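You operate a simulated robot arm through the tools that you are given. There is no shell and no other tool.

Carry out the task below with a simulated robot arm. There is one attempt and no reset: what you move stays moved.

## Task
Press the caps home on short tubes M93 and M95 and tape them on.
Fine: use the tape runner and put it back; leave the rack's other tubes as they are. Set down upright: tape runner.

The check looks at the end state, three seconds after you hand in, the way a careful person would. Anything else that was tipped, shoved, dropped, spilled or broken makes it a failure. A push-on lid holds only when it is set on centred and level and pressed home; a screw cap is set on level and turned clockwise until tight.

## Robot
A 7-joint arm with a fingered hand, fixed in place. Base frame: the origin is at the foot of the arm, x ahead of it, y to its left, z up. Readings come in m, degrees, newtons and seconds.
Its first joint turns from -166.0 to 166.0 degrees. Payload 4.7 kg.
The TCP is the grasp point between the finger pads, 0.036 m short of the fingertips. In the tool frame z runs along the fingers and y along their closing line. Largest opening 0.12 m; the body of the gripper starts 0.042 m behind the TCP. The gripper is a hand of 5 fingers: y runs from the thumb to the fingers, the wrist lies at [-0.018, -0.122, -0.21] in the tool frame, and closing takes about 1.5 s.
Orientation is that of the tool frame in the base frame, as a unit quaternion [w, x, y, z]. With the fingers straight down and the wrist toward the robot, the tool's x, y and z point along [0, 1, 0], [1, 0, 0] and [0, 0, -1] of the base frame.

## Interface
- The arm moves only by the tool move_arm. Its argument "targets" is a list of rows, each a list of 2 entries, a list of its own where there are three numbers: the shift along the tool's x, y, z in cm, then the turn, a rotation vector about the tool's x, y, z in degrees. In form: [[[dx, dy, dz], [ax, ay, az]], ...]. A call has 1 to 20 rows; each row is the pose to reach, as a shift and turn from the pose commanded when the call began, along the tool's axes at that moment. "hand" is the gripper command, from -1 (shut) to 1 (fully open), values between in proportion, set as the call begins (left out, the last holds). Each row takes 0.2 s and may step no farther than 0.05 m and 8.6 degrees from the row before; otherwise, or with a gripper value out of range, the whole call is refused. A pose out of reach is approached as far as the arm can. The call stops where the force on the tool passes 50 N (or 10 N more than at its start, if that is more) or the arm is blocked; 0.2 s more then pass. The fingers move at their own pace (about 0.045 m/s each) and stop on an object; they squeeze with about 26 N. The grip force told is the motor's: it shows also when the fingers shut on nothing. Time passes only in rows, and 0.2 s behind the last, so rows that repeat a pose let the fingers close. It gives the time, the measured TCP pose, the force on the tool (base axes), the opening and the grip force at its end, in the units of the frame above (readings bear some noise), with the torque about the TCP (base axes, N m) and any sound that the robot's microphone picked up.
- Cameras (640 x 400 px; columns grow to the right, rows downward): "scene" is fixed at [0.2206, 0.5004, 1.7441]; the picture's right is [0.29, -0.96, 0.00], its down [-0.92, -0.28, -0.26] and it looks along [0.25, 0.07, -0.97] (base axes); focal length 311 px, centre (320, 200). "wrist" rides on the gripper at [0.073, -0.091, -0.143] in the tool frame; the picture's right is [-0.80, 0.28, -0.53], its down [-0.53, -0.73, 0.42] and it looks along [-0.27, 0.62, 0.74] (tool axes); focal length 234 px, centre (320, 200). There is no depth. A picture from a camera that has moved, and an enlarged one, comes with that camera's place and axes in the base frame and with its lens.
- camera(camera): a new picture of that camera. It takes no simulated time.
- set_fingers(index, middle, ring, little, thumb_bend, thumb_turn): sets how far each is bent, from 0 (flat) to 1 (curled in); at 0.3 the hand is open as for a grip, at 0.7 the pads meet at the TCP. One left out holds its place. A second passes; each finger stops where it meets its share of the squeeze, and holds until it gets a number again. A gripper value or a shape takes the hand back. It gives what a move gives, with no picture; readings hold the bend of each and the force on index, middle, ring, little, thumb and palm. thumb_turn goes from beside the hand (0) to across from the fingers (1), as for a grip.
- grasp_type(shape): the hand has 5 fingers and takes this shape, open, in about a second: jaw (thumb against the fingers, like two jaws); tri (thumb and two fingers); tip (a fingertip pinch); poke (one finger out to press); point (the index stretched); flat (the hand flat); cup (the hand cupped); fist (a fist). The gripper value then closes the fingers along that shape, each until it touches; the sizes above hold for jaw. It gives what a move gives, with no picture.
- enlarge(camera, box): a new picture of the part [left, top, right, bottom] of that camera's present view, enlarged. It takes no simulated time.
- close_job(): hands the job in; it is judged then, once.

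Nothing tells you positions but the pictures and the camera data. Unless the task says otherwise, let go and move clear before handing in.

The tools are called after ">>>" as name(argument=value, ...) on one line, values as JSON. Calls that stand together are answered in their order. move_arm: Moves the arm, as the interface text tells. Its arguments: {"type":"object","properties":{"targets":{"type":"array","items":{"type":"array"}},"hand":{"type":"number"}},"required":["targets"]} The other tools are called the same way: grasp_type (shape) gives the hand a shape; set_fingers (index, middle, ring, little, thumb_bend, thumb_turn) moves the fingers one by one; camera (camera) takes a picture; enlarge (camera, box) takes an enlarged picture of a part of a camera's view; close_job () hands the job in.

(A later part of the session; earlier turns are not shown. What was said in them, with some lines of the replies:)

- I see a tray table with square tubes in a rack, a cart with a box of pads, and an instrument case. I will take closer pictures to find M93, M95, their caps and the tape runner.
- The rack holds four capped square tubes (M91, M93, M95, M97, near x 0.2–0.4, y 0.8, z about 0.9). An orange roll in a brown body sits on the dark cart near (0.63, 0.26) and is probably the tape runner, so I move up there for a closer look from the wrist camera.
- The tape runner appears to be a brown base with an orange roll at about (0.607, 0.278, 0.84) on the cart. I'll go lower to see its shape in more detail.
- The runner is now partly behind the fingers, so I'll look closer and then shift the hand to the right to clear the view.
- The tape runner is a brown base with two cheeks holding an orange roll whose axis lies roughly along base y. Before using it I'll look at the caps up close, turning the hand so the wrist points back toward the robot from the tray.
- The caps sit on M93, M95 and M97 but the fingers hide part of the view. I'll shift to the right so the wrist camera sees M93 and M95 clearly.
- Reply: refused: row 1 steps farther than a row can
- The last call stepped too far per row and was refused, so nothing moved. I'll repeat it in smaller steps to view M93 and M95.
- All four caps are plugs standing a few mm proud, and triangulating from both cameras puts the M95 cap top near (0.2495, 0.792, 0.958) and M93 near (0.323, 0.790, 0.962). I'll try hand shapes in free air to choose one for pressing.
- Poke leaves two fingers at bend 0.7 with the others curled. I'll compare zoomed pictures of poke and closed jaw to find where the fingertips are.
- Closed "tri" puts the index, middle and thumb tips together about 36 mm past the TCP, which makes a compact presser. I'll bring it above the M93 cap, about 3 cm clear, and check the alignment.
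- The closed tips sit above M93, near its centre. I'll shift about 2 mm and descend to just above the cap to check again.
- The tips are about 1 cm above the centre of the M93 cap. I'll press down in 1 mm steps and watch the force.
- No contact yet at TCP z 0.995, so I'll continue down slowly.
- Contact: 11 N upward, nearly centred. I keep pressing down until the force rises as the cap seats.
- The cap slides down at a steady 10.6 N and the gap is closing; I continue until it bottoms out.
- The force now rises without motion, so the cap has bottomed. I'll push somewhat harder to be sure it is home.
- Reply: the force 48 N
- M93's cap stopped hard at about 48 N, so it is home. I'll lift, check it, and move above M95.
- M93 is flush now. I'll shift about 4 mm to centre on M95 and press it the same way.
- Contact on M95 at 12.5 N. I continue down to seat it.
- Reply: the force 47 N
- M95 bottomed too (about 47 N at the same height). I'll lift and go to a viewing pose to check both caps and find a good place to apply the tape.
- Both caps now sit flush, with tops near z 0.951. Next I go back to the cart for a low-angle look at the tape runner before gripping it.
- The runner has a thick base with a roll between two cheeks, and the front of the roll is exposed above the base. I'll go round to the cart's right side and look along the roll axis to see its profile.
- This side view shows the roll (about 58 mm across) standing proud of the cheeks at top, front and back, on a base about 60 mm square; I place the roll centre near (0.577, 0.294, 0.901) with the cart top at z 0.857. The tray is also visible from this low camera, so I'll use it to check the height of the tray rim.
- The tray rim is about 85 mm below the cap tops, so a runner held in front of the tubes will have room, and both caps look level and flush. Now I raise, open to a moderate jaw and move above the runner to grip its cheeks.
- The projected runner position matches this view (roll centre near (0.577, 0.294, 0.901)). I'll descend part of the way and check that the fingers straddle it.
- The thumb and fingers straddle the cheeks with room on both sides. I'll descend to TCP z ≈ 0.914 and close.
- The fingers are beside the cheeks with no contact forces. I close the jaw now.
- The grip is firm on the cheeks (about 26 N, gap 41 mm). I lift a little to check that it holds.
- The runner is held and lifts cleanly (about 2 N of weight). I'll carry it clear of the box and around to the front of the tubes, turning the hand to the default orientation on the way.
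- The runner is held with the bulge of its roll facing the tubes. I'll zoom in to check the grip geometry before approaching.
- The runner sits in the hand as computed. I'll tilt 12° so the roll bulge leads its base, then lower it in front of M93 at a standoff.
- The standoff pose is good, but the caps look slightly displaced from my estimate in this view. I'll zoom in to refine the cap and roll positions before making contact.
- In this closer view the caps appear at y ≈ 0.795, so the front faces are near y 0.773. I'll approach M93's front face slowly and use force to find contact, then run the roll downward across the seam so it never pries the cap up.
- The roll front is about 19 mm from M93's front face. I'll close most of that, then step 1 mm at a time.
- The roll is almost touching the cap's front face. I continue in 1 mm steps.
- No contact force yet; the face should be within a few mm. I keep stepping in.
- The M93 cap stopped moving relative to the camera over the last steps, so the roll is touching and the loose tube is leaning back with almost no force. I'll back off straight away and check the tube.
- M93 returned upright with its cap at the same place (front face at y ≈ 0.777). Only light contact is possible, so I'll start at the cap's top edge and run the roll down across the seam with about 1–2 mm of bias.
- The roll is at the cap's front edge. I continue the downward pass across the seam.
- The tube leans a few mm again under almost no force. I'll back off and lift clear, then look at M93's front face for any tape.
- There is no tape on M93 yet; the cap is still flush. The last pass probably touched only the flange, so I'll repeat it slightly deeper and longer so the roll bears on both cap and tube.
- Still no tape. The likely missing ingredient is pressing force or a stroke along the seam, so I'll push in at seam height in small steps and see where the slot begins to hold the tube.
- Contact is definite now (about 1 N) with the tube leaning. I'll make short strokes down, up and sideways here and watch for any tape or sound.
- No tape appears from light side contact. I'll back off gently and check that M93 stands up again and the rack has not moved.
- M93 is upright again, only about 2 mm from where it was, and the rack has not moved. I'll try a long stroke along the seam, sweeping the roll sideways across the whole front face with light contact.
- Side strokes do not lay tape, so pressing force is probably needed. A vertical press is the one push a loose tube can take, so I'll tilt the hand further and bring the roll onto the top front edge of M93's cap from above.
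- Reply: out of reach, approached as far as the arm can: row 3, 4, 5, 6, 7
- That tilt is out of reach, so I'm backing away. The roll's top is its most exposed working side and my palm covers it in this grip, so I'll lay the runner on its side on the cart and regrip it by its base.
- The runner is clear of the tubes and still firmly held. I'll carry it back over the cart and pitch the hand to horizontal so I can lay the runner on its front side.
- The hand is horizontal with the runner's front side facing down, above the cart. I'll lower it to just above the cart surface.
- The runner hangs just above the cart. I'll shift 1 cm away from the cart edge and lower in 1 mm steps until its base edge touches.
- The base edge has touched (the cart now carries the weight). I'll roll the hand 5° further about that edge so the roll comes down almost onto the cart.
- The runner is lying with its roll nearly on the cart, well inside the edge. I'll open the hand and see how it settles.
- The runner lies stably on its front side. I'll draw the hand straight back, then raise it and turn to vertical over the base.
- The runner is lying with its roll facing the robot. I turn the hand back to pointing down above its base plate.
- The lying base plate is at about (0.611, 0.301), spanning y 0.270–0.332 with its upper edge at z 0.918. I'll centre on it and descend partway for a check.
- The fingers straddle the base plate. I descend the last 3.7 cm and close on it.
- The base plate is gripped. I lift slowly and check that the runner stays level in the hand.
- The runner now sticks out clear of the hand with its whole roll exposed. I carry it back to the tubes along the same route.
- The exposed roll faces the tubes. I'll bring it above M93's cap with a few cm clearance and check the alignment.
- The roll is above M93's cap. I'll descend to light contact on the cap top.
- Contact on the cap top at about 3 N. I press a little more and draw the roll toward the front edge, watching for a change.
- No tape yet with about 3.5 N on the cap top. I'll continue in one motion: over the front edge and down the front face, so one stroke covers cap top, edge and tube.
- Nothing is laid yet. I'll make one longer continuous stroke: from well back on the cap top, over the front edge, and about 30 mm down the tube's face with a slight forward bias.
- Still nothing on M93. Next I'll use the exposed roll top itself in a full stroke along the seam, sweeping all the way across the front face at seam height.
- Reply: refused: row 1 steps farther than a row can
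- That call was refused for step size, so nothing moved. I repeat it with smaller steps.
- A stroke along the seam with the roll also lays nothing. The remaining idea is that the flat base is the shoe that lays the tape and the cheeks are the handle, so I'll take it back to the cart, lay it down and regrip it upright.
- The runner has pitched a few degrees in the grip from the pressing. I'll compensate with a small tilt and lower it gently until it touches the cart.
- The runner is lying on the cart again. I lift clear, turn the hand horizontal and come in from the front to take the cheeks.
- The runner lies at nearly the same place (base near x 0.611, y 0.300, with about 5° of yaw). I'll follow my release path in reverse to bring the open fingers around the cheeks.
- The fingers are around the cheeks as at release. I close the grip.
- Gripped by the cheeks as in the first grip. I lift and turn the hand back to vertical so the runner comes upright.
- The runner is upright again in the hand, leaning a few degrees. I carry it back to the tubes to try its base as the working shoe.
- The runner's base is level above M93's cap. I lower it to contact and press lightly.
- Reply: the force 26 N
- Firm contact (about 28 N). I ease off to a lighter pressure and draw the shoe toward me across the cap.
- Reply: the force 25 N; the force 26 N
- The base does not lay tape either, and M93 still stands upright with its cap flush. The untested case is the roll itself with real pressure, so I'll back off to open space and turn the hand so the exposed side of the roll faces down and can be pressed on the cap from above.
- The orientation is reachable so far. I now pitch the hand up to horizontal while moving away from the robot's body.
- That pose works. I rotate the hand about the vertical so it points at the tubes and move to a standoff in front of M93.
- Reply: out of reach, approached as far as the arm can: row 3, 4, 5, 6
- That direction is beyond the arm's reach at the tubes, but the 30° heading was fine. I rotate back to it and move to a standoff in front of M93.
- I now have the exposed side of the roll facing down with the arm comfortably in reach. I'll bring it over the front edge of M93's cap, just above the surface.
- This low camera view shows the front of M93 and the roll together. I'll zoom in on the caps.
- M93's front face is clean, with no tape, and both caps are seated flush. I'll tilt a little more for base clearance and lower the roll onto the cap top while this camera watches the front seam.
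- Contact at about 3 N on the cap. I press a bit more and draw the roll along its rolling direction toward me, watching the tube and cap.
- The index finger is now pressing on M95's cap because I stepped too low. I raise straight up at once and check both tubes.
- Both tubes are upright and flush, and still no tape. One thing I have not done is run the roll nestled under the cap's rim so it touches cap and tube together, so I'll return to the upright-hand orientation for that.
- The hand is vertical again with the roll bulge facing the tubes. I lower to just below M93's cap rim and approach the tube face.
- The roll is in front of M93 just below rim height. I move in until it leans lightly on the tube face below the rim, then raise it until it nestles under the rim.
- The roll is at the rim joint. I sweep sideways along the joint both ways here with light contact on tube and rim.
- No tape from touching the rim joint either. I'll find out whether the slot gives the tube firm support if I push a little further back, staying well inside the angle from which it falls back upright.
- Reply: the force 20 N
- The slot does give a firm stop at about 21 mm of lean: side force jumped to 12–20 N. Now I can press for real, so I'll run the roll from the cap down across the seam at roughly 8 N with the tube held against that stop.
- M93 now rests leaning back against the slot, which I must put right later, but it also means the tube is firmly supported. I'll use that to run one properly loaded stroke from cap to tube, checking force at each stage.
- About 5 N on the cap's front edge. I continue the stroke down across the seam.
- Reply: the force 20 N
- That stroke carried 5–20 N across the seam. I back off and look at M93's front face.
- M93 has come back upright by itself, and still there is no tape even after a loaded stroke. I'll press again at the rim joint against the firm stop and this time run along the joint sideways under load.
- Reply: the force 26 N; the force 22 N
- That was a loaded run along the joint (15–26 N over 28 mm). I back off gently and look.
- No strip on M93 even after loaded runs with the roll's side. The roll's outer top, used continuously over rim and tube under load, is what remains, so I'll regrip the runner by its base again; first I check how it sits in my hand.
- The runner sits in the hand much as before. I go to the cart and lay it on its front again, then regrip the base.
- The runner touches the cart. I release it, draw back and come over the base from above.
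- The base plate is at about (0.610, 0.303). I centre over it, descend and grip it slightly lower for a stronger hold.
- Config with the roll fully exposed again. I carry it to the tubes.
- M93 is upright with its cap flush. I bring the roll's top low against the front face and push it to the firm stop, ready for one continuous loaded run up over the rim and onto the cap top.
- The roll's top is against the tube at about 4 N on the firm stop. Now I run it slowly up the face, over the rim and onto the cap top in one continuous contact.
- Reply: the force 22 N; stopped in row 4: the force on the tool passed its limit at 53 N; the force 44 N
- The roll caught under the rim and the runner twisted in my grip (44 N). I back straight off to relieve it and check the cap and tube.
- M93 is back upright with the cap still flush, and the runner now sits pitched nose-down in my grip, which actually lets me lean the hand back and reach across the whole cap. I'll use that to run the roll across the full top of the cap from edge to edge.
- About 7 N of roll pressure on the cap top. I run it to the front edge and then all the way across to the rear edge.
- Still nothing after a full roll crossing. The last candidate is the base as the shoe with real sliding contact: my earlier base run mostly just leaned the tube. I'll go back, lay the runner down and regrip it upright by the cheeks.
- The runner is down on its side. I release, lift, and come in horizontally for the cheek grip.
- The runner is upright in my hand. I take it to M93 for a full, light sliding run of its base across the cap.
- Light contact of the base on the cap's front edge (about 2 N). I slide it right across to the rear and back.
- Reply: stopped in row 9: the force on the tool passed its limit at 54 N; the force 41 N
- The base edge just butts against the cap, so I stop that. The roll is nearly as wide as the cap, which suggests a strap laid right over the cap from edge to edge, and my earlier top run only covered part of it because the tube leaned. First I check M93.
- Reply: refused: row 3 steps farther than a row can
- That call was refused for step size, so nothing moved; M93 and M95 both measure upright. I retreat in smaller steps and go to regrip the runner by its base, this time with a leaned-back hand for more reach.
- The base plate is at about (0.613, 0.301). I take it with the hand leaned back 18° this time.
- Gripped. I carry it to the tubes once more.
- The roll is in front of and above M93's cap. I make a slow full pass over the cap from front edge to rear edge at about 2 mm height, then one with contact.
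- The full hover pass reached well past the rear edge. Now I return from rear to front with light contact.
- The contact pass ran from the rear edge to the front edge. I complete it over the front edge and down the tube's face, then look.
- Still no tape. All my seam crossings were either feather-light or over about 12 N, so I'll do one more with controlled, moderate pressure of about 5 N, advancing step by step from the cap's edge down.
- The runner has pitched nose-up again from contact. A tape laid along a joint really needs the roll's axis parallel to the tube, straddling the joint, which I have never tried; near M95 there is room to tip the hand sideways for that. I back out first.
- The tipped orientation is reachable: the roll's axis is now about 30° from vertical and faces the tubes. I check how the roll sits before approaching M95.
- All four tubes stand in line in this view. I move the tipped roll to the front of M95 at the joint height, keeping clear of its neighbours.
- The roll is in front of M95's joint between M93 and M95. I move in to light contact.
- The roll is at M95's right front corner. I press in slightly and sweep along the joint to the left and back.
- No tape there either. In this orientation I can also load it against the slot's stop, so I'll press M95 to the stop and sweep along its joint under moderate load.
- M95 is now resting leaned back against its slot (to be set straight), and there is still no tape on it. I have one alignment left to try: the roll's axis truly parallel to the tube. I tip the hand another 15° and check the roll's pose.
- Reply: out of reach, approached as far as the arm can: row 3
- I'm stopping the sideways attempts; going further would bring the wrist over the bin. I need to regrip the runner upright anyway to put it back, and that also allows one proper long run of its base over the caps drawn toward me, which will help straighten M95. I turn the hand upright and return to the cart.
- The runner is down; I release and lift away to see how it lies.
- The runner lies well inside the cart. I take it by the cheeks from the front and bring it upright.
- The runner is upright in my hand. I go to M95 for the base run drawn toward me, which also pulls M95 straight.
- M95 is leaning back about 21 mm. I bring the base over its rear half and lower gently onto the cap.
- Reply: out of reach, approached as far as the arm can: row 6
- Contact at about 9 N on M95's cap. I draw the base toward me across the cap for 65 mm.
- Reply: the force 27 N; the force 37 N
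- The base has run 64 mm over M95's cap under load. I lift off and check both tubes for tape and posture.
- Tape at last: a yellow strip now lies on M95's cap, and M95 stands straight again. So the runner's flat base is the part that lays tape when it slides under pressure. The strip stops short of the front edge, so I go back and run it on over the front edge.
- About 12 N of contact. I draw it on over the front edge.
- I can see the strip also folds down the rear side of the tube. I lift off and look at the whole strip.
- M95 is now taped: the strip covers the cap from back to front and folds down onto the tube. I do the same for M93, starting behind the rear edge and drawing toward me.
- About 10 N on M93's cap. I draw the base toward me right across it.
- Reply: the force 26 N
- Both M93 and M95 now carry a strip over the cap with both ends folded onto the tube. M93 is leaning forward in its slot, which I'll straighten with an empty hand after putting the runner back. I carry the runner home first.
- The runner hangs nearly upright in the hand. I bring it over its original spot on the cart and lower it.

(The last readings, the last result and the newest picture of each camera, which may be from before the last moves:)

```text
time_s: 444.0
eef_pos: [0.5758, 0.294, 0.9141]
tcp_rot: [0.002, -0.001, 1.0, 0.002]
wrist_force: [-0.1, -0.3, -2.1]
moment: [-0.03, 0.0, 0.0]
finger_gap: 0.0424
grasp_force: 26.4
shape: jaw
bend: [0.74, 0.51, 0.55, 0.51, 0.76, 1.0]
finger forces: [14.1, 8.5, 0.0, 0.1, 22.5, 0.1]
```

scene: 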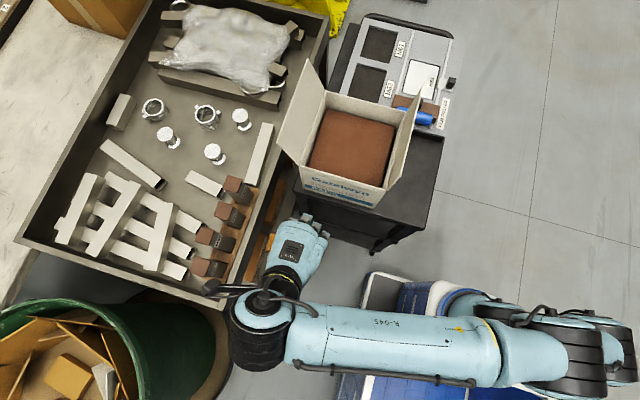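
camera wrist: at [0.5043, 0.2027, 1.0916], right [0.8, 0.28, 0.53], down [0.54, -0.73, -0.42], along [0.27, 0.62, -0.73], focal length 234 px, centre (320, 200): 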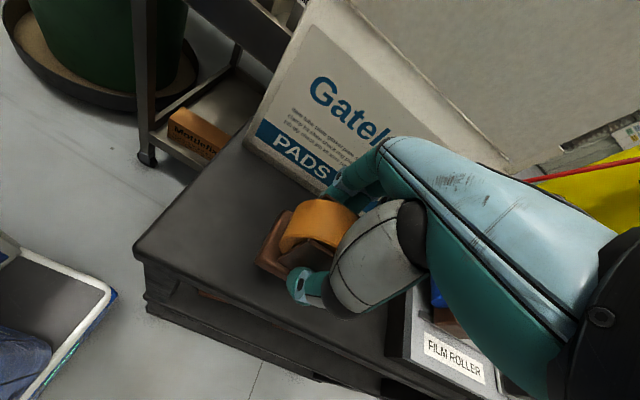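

>>> move_arm(targets=[[[0, 0, 0.1], [0, 0, 0]], [[0, 0, 0.2], [0, 0, 0]], [[0, 0, 0.2], [0, 0, 0]]])

>>> move_arm(targets=[[[0, 0, 0.1], [0, 0, 0]], [[0, 0, 0.2], [0, 0, 0]], [[0, 0, 0.2], [0, 0, 0]]])

```text
time_s: 444.8
eef_pos: [0.5755, 0.2947, 0.9113]
tcp_rot: [0.002, -0.002, 1.0, 0.002]
wrist_force: [0.2, 0.2, -3.0]
moment: [-0.01, -0.01, 0.0]
finger_gap: 0.0419
grasp_force: 25.9
shape: jaw
bend: [0.74, 0.51, 0.55, 0.51, 0.76, 1.0]
finger forces: [14.0, 8.6, 0.0, 0.1, 22.5, 0.1]
```

```text
time_s: 445.6
eef_pos: [0.5759, 0.2946, 0.9097]
tcp_rot: [0.002, -0.002, 1.0, 0.002]
wrist_force: [-0.6, 0.1, -2.2]
moment: [-0.01, -0.04, 0.0]
finger_gap: 0.0422
grasp_force: 25.9
shape: jaw
bend: [0.74, 0.51, 0.55, 0.51, 0.76, 1.0]
finger forces: [14.1, 8.5, 0.1, 0.0, 22.6, 0.1]
```

>>> move_arm(targets=[[[0, 0, 0.1], [0, 0, 0]], [[0, 0, 0.2], [0, 0, 0]], [[0, 0, 0.2], [0, 0, 0]]])

>>> move_arm(targets=[[[0, 0, 0.1], [0, 0, 0]], [[0, 0, 0.15], [0, 0, 0]], [[0, 0, 0.15], [0, 0, 0]]])

>>> enlarge(camera="wrist", box=[210, 150, 410, 340])

```text
time_s: 446.4
eef_pos: [0.5757, 0.2943, 0.9092]
tcp_rot: [0.003, -0.002, 1.0, 0.002]
wrist_force: [-0.3, -0.6, 7.1]
moment: [0.21, -0.02, -0.02]
finger_gap: 0.0422
grasp_force: 26.1
shape: jaw
bend: [0.74, 0.51, 0.55, 0.51, 0.76, 1.0]
finger forces: [14.2, 11.6, 0.0, 0.0, 23.4, 0.1]
```

```text
time_s: 447.2
eef_pos: [0.5754, 0.2938, 0.9083]
tcp_rot: [0.003, -0.001, 1.0, 0.003]
wrist_force: [1.5, 0.1, 24.7]
moment: [0.33, -0.05, -0.03]
finger_gap: 0.043
grasp_force: 25.4
shape: jaw
bend: [0.74, 0.5, 0.55, 0.51, 0.76, 1.0]
finger forces: [15.2, 17.4, 0.0, 0.0, 25.6, 0.1]
```

```text
2.11 times, centred on (310, 245) of wrist
camera zoom: at [0.5024, 0.2015, 1.0509], right [0.8, 0.28, 0.53], down [0.54, -0.73, -0.43], along [0.27, 0.63, -0.73], focal length 493 px, centre (341, 105)
```

zoom: 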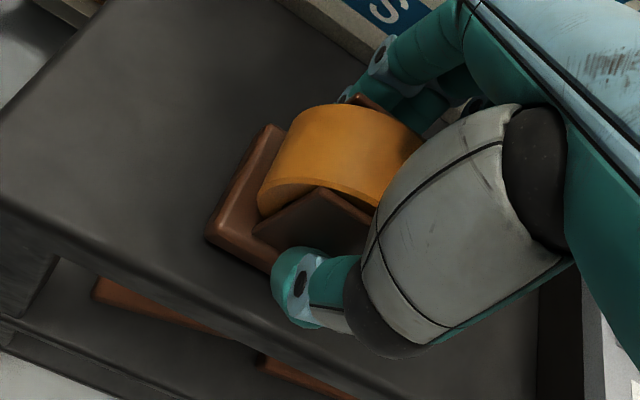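

The base is flat on the cart. I ease off, open the hand and lift straight up.

>>> move_arm(targets=[[[0, 0, -0.1], [0, 0, 0]], [[0, 0, -0.15], [0, 0, 0]]])

>>> move_arm(targets=[[[0, 0, 0], [0, 0, 0]], [[0, 0, 0], [0, 0, 0]], [[0, 0, 0], [0, 0, 0]], [[0, 0, 0], [0, 0, 0]], [[0, 0, 0], [0, 0, 0]], [[0, 0, 0], [0, 0, 0]]], hand=0.42)

>>> move_arm(targets=[[[0, 0, -1.5], [0, 0, 0]], [[0, 0, -4], [0, 0, 0]], [[0, 0, -8], [0, 0, 0]], [[0, -1, -12], [0, 0, 0]], [[0, -2, -15], [0, 0, 0]]])

>>> enlarge(camera="wrist", box=[200, 170, 360, 330])

>>> enlarge(camera="scene", box=[380, 120, 480, 220])

```text
time_s: 447.8
eef_pos: [0.5747, 0.2944, 0.9079]
tcp_rot: [0.002, -0.002, 1.0, 0.002]
wrist_force: [3.1, 5.6, 21.9]
moment: [0.49, -0.11, -0.07]
finger_gap: 0.0434
grasp_force: 25.6
shape: jaw
bend: [0.74, 0.5, 0.55, 0.51, 0.76, 1.0]
finger forces: [17.3, 17.6, 0.1, 0.0, 23.1, 0.1]
```

```text
time_s: 449.2
eef_pos: [0.5749, 0.2944, 0.9079]
tcp_rot: [0.002, -0.002, 1.0, 0.002]
wrist_force: [0.0, -0.2, 0.4]
moment: [-0.02, 0.0, 0.04]
finger_gap: 0.0844
grasp_force: 0.1
shape: jaw
bend: [0.27, 0.37, 0.35, 0.35, 0.59, 0.99]
finger forces: [0.0, 0.0, 0.0, 0.0, 0.1, 0.1]
```

```text
time_s: 450.4
eef_pos: [0.5762, 0.2734, 1.0569]
tcp_rot: [0.001, -0.002, 1.0, 0.002]
wrist_force: [-0.7, 0.9, -0.4]
moment: [-0.03, 0.02, 0.02]
finger_gap: 0.0849
grasp_force: 0.0
shape: jaw
bend: [0.27, 0.37, 0.35, 0.35, 0.59, 0.99]
finger forces: [0.0, 0.1, 0.0, 0.0, 0.0, 0.0]
```

```text
2.50 times, centred on (280, 250) of wrist
camera zoom: at [0.5034, 0.1813, 1.2008], right [0.8, 0.28, 0.53], down [0.54, -0.73, -0.43], along [0.27, 0.62, -0.74], focal length 585 px, centre (420, 75)
```

zoom: 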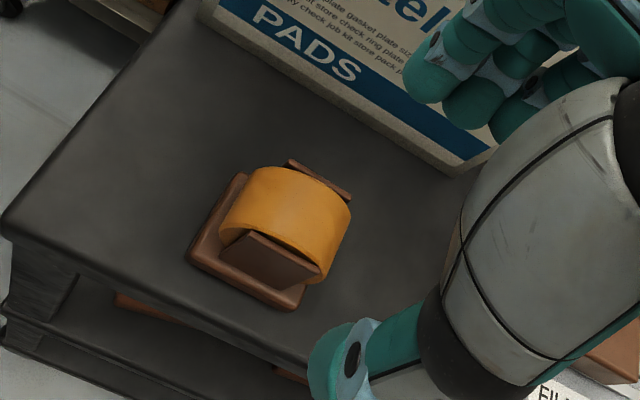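

```text
4.00 times, centred on (430, 170) of scene
camera zoom: at [0.2206, 0.5004, 1.7441], right [0.29, -0.96, 0.0], down [-0.92, -0.28, -0.26], along [0.25, 0.07, -0.97], focal length 1242 px, centre (-120, 320)
```

zoom: 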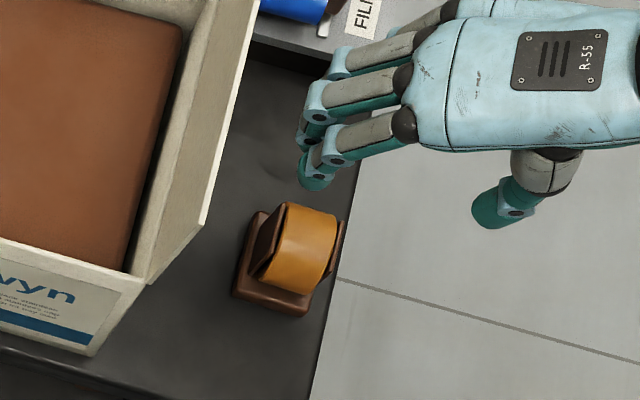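

The tape runner stands upright at its original spot. Now, with the empty hand closed to a compact tip, I go back to push M93 gently upright.

>>> grasp_type(shape="tri")

>>> move_arm(targets=[[[3.5, -0.5, -3], [0, 0, 0]], [[7.5, -0.5, -5.5], [0, 0, 0]], [[12, -0.5, -6.5], [0, 0, 0]], [[16.5, 0, -6.5], [0, 0, 0]], [[21, 0, -6.5], [0, 0, 0]], [[24.5, 1.5, -6.5], [0, 0, 0]], [[26, 5, -6.5], [0, 0, 0]], [[26, 9.5, -6.5], [0, 0, 0]], [[26, 14, -6.5], [0, 0, 0]], [[26, 18.5, -6.5], [0, 0, 0]], [[26, 23, -6.5], [0, 0, 0]], [[26, 27.5, -6.5], [0, 0, 0]], [[26, 31, -6.5], [0, 0, 0]]], hand=-1)

>>> camera(camera="wrist")

>>> enlarge(camera="wrist", box=[200, 100, 380, 280])

>>> enlarge(camera="scene", box=[180, 165, 280, 290])

```text
time_s: 451.3
eef_pos: [0.5751, 0.2741, 1.0569]
tcp_rot: [0.001, -0.002, 1.0, 0.002]
wrist_force: [-0.1, 0.1, 0.6]
moment: [0.01, -0.01, -0.01]
finger_gap: 0.1199
grasp_force: 0.1
shape: tri
bend: [0.3, 0.3, 0.99, 0.99, 0.3, 0.98]
finger forces: [0.1, 0.0, 0.1, 0.0, 0.0, 0.1]
```

```text
time_s: 454.1
eef_pos: [0.3137, 0.5823, 1.1239]
tcp_rot: [0.002, -0.002, 1.0, 0.002]
wrist_force: [-0.5, 0.2, 0.5]
moment: [0.04, -0.01, -0.01]
finger_gap: 0.0001
grasp_force: 25.8
shape: tri
bend: [0.7, 0.7, 1.0, 1.0, 0.52, 1.0]
finger forces: [0.0, 0.0, 0.0, 0.1, 0.1, 0.0]
```

```text
taken
camera wrist: at [0.2404, 0.4902, 1.2668], right [0.8, 0.28, 0.53], down [0.54, -0.73, -0.43], along [0.27, 0.63, -0.73], focal length 234 px, centre (320, 200)
```

wrist: 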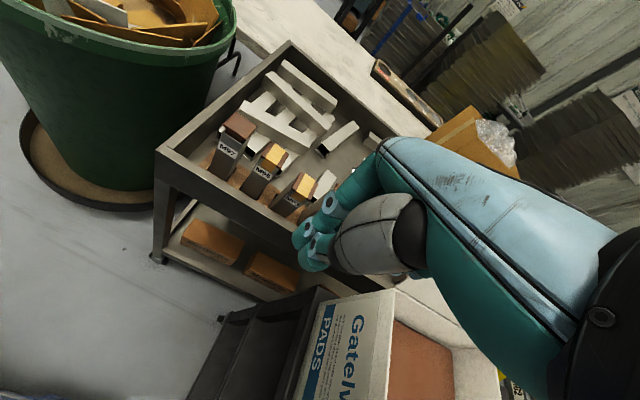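

```text
2.22 times, centred on (290, 190) of wrist
camera zoom: at [0.2404, 0.4902, 1.2668], right [0.8, 0.28, 0.53], down [0.54, -0.73, -0.43], along [0.27, 0.63, -0.73], focal length 520 px, centre (387, 222)
```

zoom: 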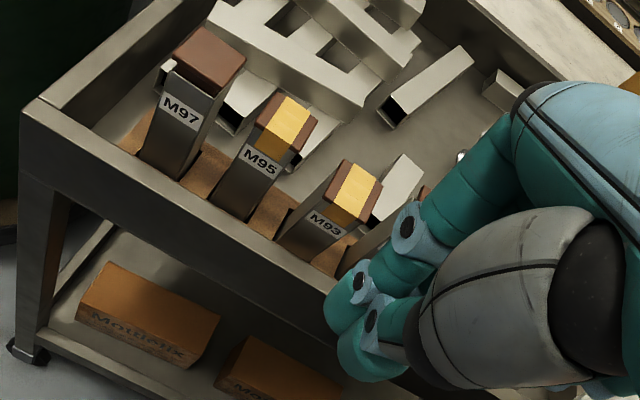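

```text
3.20 times, centred on (230, 228) of scene
camera zoom: at [0.2206, 0.5004, 1.7441], right [0.29, -0.96, 0.0], down [-0.92, -0.28, -0.26], along [0.25, 0.07, -0.97], focal length 994 px, centre (608, 112)
```

zoom: 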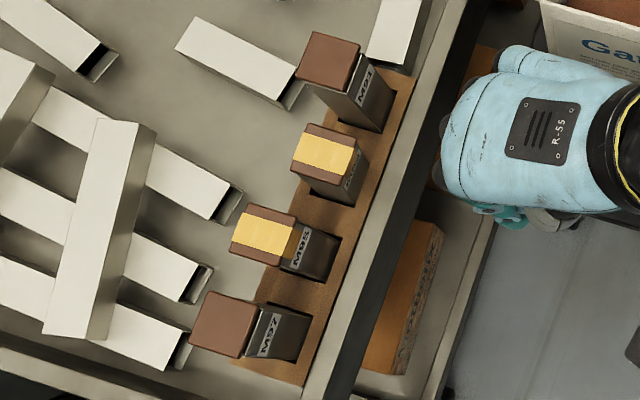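

M93 leans forward about 20 mm; M91, M95 and M97 stand straight. I lower the closed fingertips in front of M93's top and push it back gently.

>>> move_arm(targets=[[[-0.3, 3, 3], [0, 0, 0]], [[-0.3, 6, 6.5], [0, 0, 0]], [[-0.3, 8, 10.5], [0, 0, 0]], [[-0.3, 9, 14], [0, 0, 0]], [[-0.3, 9.8, 16.2], [0, 0, 0]], [[-0.3, 9.8, 16.2], [0, 0, 0]]])

>>> enlarge(camera="wrist", box=[210, 120, 390, 300])

>>> enlarge(camera="scene", box=[180, 150, 300, 270])

```text
time_s: 455.5
eef_pos: [0.3149, 0.6819, 0.9622]
tcp_rot: [0.001, -0.002, 1.0, 0.003]
wrist_force: [-0.8, 0.4, 0.7]
moment: [0.04, -0.02, 0.0]
finger_gap: 0.0
grasp_force: 25.7
shape: tri
bend: [0.7, 0.7, 1.0, 1.0, 0.52, 1.0]
finger forces: [0.1, 0.1, 0.0, 0.0, 0.0, 0.0]
```

```text
2.22 times, centred on (300, 210) of wrist
camera zoom: at [0.2435, 0.5892, 1.106], right [0.8, 0.28, 0.53], down [0.54, -0.73, -0.43], along [0.27, 0.62, -0.73], focal length 520 px, centre (364, 178)
```

zoom: 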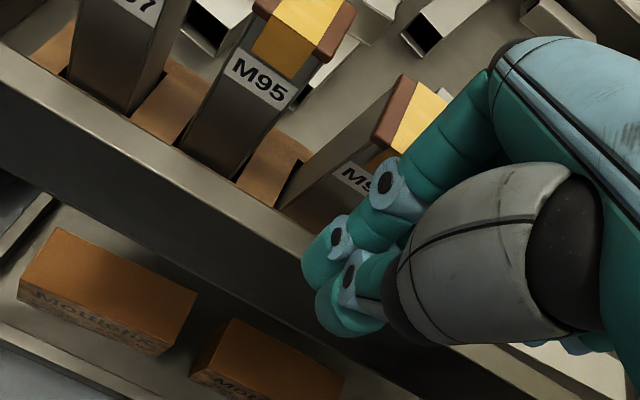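

```text
3.33 times, centred on (240, 210) of scene
camera zoom: at [0.2206, 0.5004, 1.7441], right [0.29, -0.96, 0.0], down [-0.92, -0.28, -0.26], along [0.25, 0.07, -0.97], focal length 1035 px, centre (587, 167)
```

zoom: 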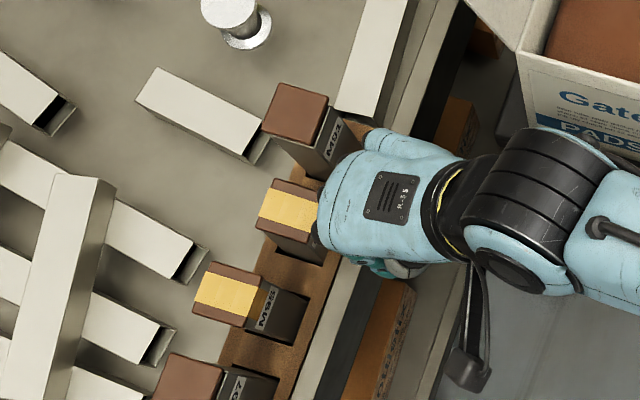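

>>> move_arm(targets=[[[0, 1, 0], [0, 0, 0]], [[0, 2, 0], [0, 0, 0]], [[0, 3, 0], [0, 0, 0]], [[0, 4, 0], [0, 0, 0]], [[0, 4.5, 0], [0, 0, 0]], [[0, 4.5, 0], [0, 0, 0]]])

>>> enlarge(camera="wrist", box=[210, 120, 390, 300])

>>> enlarge(camera="scene", box=[180, 150, 300, 270])

```text
time_s: 456.9
eef_pos: [0.3162, 0.7274, 0.9616]
tcp_rot: [0.002, -0.002, 1.0, 0.001]
wrist_force: [-0.1, 0.9, -0.5]
moment: [0.0, -0.04, -0.01]
finger_gap: 0.0001
grasp_force: 26.3
shape: tri
bend: [0.7, 0.7, 1.0, 1.0, 0.52, 1.0]
finger forces: [0.0, 0.0, 0.0, 0.0, 0.1, 0.0]
```

```text
2.22 times, centred on (300, 210) of wrist
camera zoom: at [0.2439, 0.6344, 1.1043], right [0.8, 0.28, 0.53], down [0.54, -0.73, -0.42], along [0.27, 0.62, -0.73], focal length 520 px, centre (364, 178)
```

zoom: 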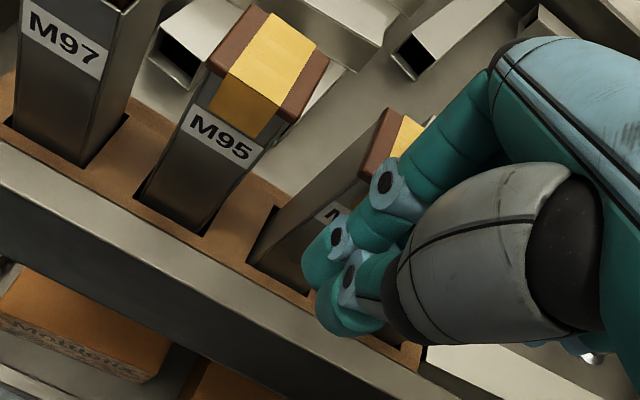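

```text
3.33 times, centred on (240, 210) of scene
camera zoom: at [0.2206, 0.5004, 1.7441], right [0.29, -0.96, 0.0], down [-0.92, -0.28, -0.26], along [0.25, 0.07, -0.97], focal length 1035 px, centre (587, 167)
```

zoom: 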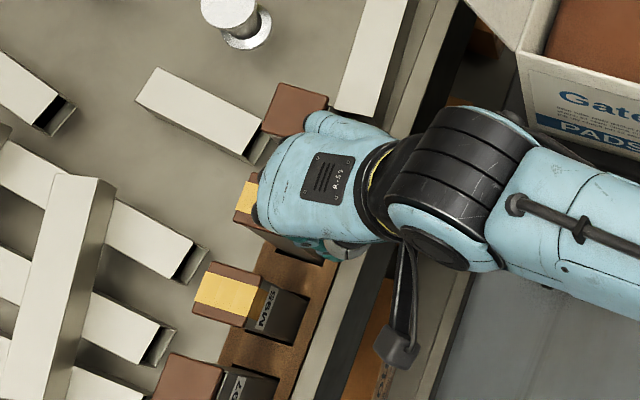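

M93 has come back almost upright. I push 2 mm more, then withdraw and check.

>>> move_arm(targets=[[[0, 0.15, 0], [0, 0, 0]], [[0, 0.3, 0], [0, 0, 0]], [[0, 0.3, 0], [0, 0, 0]], [[0, 0, 0], [0, 0, 0]], [[0, -1, 0], [0, 0, 0]], [[0, -3, 0], [0, 0, 0]], [[0, -6, -1], [0, 0, 0]], [[0, -9, -4], [0, 0, 0]], [[0, -12, -8], [0, 0, 0]], [[0, -14, -12], [0, 0, 0]]])

>>> enlarge(camera="scene", box=[180, 165, 280, 290])

>>> enlarge(camera="wrist", box=[180, 100, 360, 280])

```text
time_s: 459.1
eef_pos: [0.3191, 0.5846, 1.0782]
tcp_rot: [0.002, -0.002, 1.0, 0.001]
wrist_force: [0.3, -0.4, -0.7]
moment: [-0.01, 0.02, 0.03]
finger_gap: 0.0002
grasp_force: 26.7
shape: tri
bend: [0.7, 0.7, 1.0, 1.0, 0.52, 1.0]
finger forces: [0.1, 0.1, 0.0, 0.0, 0.0, 0.0]
```

```text
3.20 times, centred on (230, 228) of scene
camera zoom: at [0.2206, 0.5004, 1.7441], right [0.29, -0.96, 0.0], down [-0.92, -0.28, -0.26], along [0.25, 0.07, -0.97], focal length 994 px, centre (608, 112)
```

zoom: 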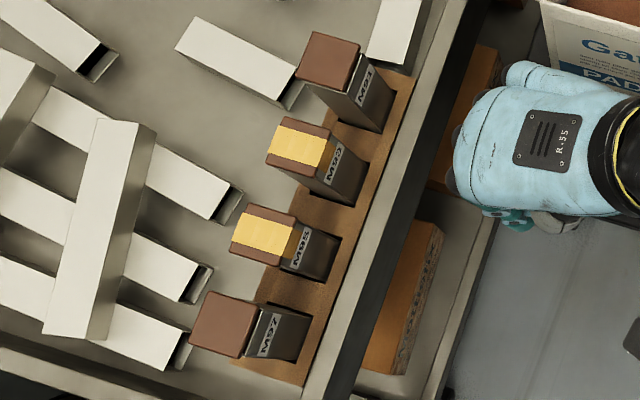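

```text
2.22 times, centred on (270, 190) of wrist
camera zoom: at [0.2455, 0.4921, 1.2223], right [0.8, 0.28, 0.53], down [0.54, -0.73, -0.42], along [0.27, 0.62, -0.74], focal length 520 px, centre (431, 222)
```

zoom: 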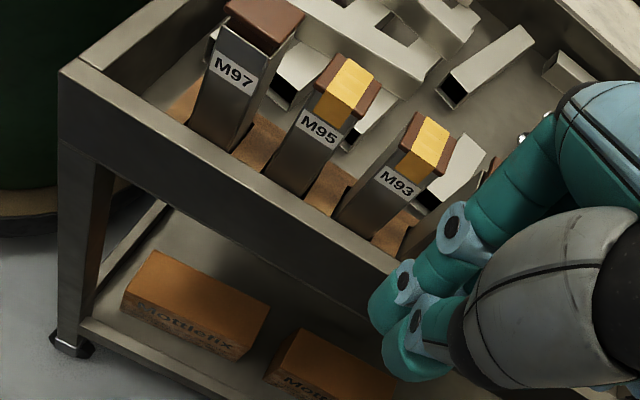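

M93 stands upright again, and all four tubes measure where they started. I take a closer look from the earlier viewing pose to confirm seating and tape.

>>> move_arm(targets=[[[-2.5, 2, -2], [0, 0, 0]], [[-5, 5, -3], [0, 0, 0]], [[-7.5, 8.5, -3], [0, 0, 0]], [[-9.8, 12, -3], [0, 0, 0]], [[-9.8, 12, -3], [0, 0, 0]]])

>>> enlarge(camera="wrist", box=[140, 110, 320, 290])

>>> enlarge(camera="wrist", box=[150, 130, 250, 230])

>>> camera(camera="scene")

```text
time_s: 460.3
eef_pos: [0.4137, 0.708, 1.1117]
tcp_rot: [0.002, -0.002, 1.0, 0.002]
wrist_force: [-0.1, -0.3, 0.0]
moment: [0.01, 0.0, 0.0]
finger_gap: 0.0
grasp_force: 25.8
shape: tri
bend: [0.7, 0.7, 1.0, 1.0, 0.52, 1.0]
finger forces: [0.0, 0.0, 0.0, 0.0, 0.1, 0.0]
```

```text
2.22 times, centred on (230, 200) of wrist
camera zoom: at [0.3417, 0.6142, 1.2544], right [0.8, 0.28, 0.53], down [0.54, -0.73, -0.42], along [0.27, 0.62, -0.73], focal length 520 px, centre (520, 200)
```

zoom: 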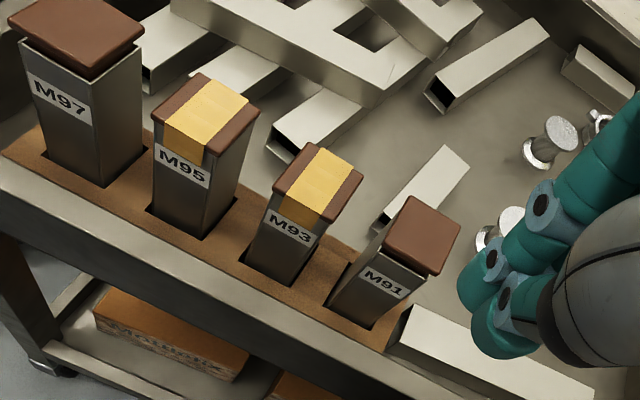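

```text
4.00 times, centred on (200, 180) of wrist
camera zoom: at [0.3417, 0.6142, 1.2544], right [0.8, 0.28, 0.53], down [0.54, -0.73, -0.42], along [0.27, 0.62, -0.73], focal length 937 px, centre (800, 280)
```

zoom: 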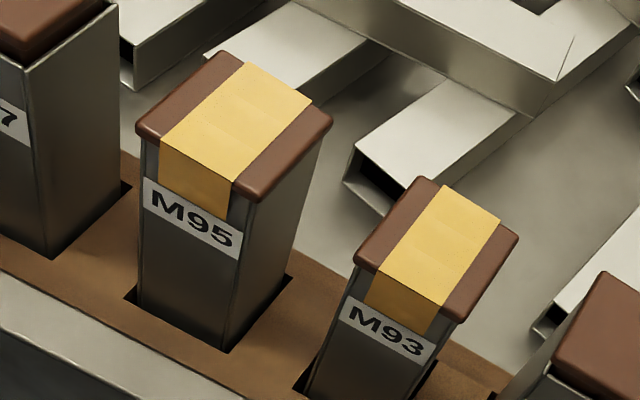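

```text
taken
```

scene: 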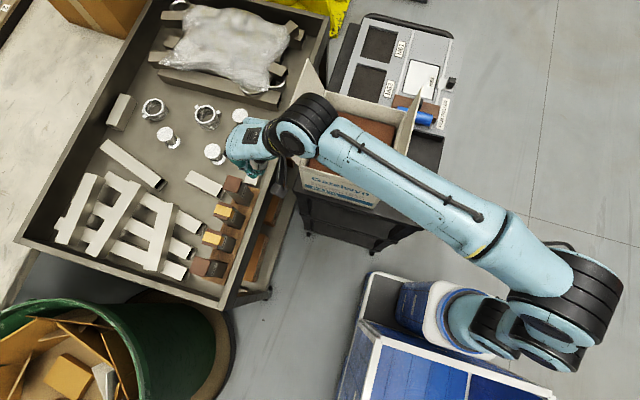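

Both caps are flush, taped over onto the tubes, and upright; M91 and M97 are untouched. I move the arm clear, open the hand, and check the runner and surroundings one last time.

>>> move_arm(targets=[[[2, -3, -2], [0, 0, 0]], [[4.5, -6, -4], [0, 0, 0]], [[7, -10, -6], [0, 0, 0]], [[9, -14, -8], [0, 0, 0]], [[11, -18, -9], [0, 0, 0]], [[11, -22, -9], [0, 0, 0]], [[11, -26, -9], [0, 0, 0]], [[11, -30, -9], [0, 0, 0]]], hand=1)

>>> camera(camera="scene")

>>> enlarge(camera="scene", box=[270, 60, 460, 230])

>>> enlarge(camera="scene", box=[40, 70, 280, 290])

```text
refused: row 3 steps farther than a row can; nothing moved
```

```text
taken
```

scene: 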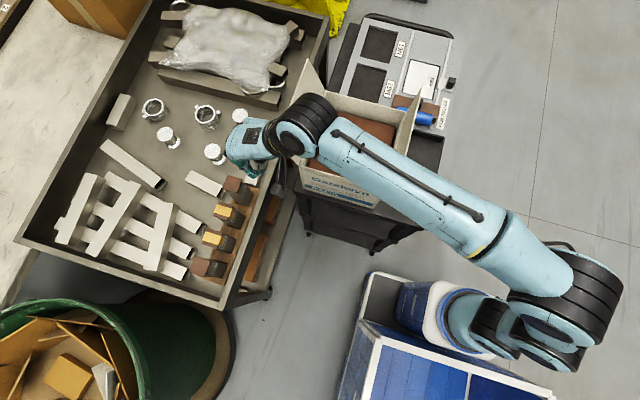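

```text
2.35 times, centred on (365, 145) of scene
camera zoom: at [0.2206, 0.5004, 1.7441], right [0.29, -0.96, 0.0], down [-0.92, -0.28, -0.26], along [0.25, 0.07, -0.97], focal length 731 px, centre (214, 329)
```

zoom: 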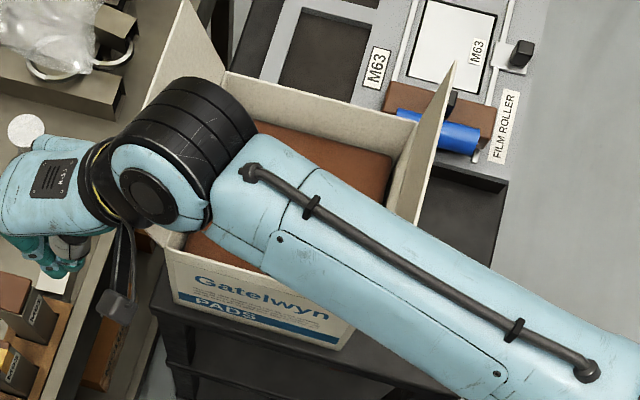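

```text
1.82 times, centred on (160, 180) of scene
camera zoom: at [0.2206, 0.5004, 1.7441], right [0.29, -0.96, 0.0], down [-0.92, -0.28, -0.26], along [0.25, 0.07, -0.97], focal length 565 px, centre (611, 236)
```

zoom: 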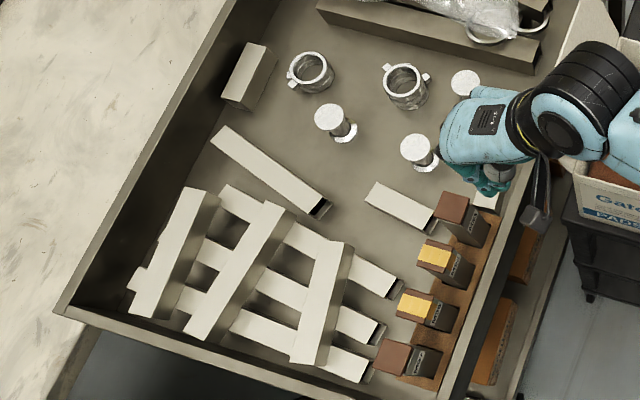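

That was refused for step size; I repeat it with smaller steps, moving away from the box first.

>>> move_arm(targets=[[[2, -2, -2], [0, 0, 0]], [[4.5, -4, -4], [0, 0, 0]], [[7, -7, -6], [0, 0, 0]], [[9.5, -10.5, -7.5], [0, 0, 0]], [[11.5, -14.5, -8.5], [0, 0, 0]], [[11.5, -19, -8.5], [0, 0, 0]], [[11.5, -23.5, -8.5], [0, 0, 0]], [[11.5, -28, -8.5], [0, 0, 0]], [[11.5, -32, -8.5], [0, 0, 0]]], hand=1)

>>> camera(camera="scene")

>>> enlarge(camera="scene", box=[270, 60, 460, 230])

>>> enlarge(camera="scene", box=[180, 160, 280, 290])

```text
time_s: 462.3
eef_pos: [0.2995, 0.3848, 1.193]
tcp_rot: [0.002, -0.002, 1.0, 0.001]
wrist_force: [0.3, 0.5, -1.8]
moment: [-0.09, 0.01, 0.02]
finger_gap: 0.12
grasp_force: 0.1
shape: tri
bend: [0.3, 0.3, 0.99, 0.99, 0.3, 0.98]
finger forces: [0.1, 0.1, 0.1, 0.0, 0.0, 0.1]
```

```text
taken
```

scene: 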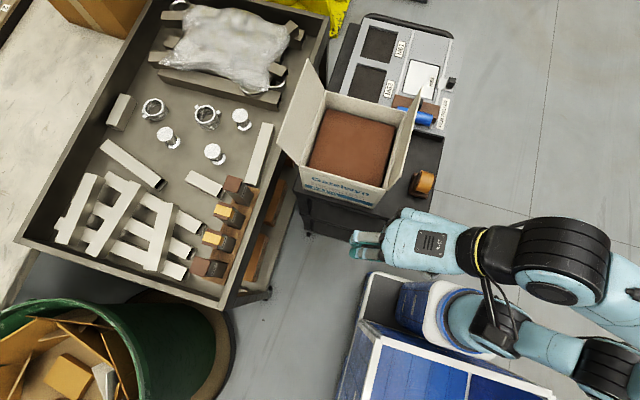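

```text
2.35 times, centred on (365, 145) of scene
camera zoom: at [0.2206, 0.5004, 1.7441], right [0.29, -0.96, 0.0], down [-0.92, -0.28, -0.26], along [0.25, 0.07, -0.97], focal length 731 px, centre (214, 329)
```

zoom: 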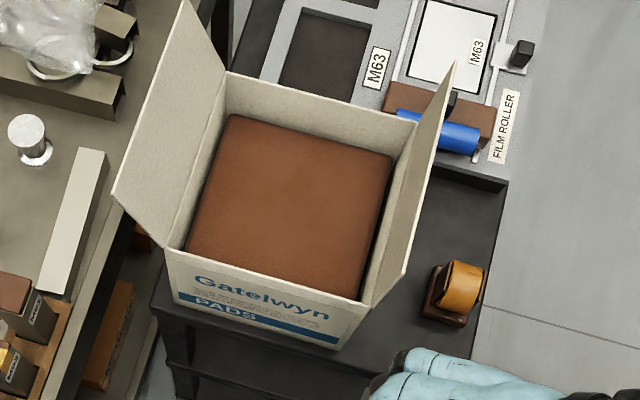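

```text
3.08 times, centred on (230, 225) of scene
camera zoom: at [0.2206, 0.5004, 1.7441], right [0.29, -0.96, 0.0], down [-0.92, -0.28, -0.26], along [0.25, 0.07, -0.97], focal length 956 px, centre (597, 123)
```

zoom: 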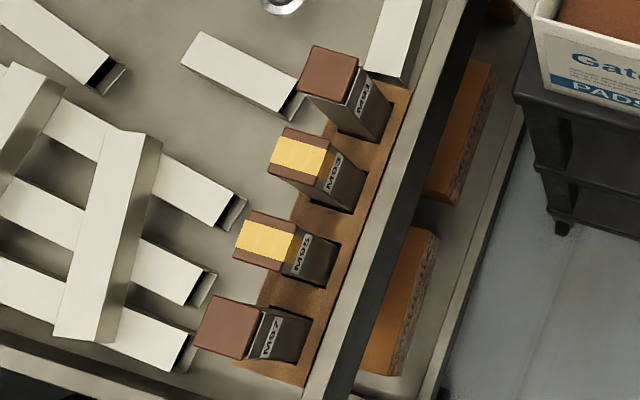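

Everything is in place: caps M93 and M95 are home and taped, the four tubes stand in the rack, the tape runner is upright at its spot on the cart, the box and other items look unchanged, and the arm is clear. I hand the job in.

>>> close_job()

```text
The job is handed in.
```

I pressed the caps home on M93 and M95 and taped both on. Each has a strip over the cap with its ends folded down onto the tube. The job is handed in; no verdict came back.

- **Tape runner:** it stands upright on the cart, within a few millimetres of where I found it.
- **Rack:** M91 and M97 look as they did at the start, with their caps still raised. M93 and M95 stand upright in their slots, back where they began to within a few millimetres.
- **How the tape goes on:** the runner lays tape from its flat base, not from the roll. I spent a long time pressing and running the roll before finding that out.
- **What the trial runs did to the tubes:** M93 and M95 leaned back and forward in their slots by about 20 mm at times. I straightened both, and in the last pictures their caps sit flush.
- **Unplanned contact:** during one trial the hand pressed on M95's cap with about 15 N, before it was taped.

I saw nothing tipped, dropped or out of place on the table or cart.
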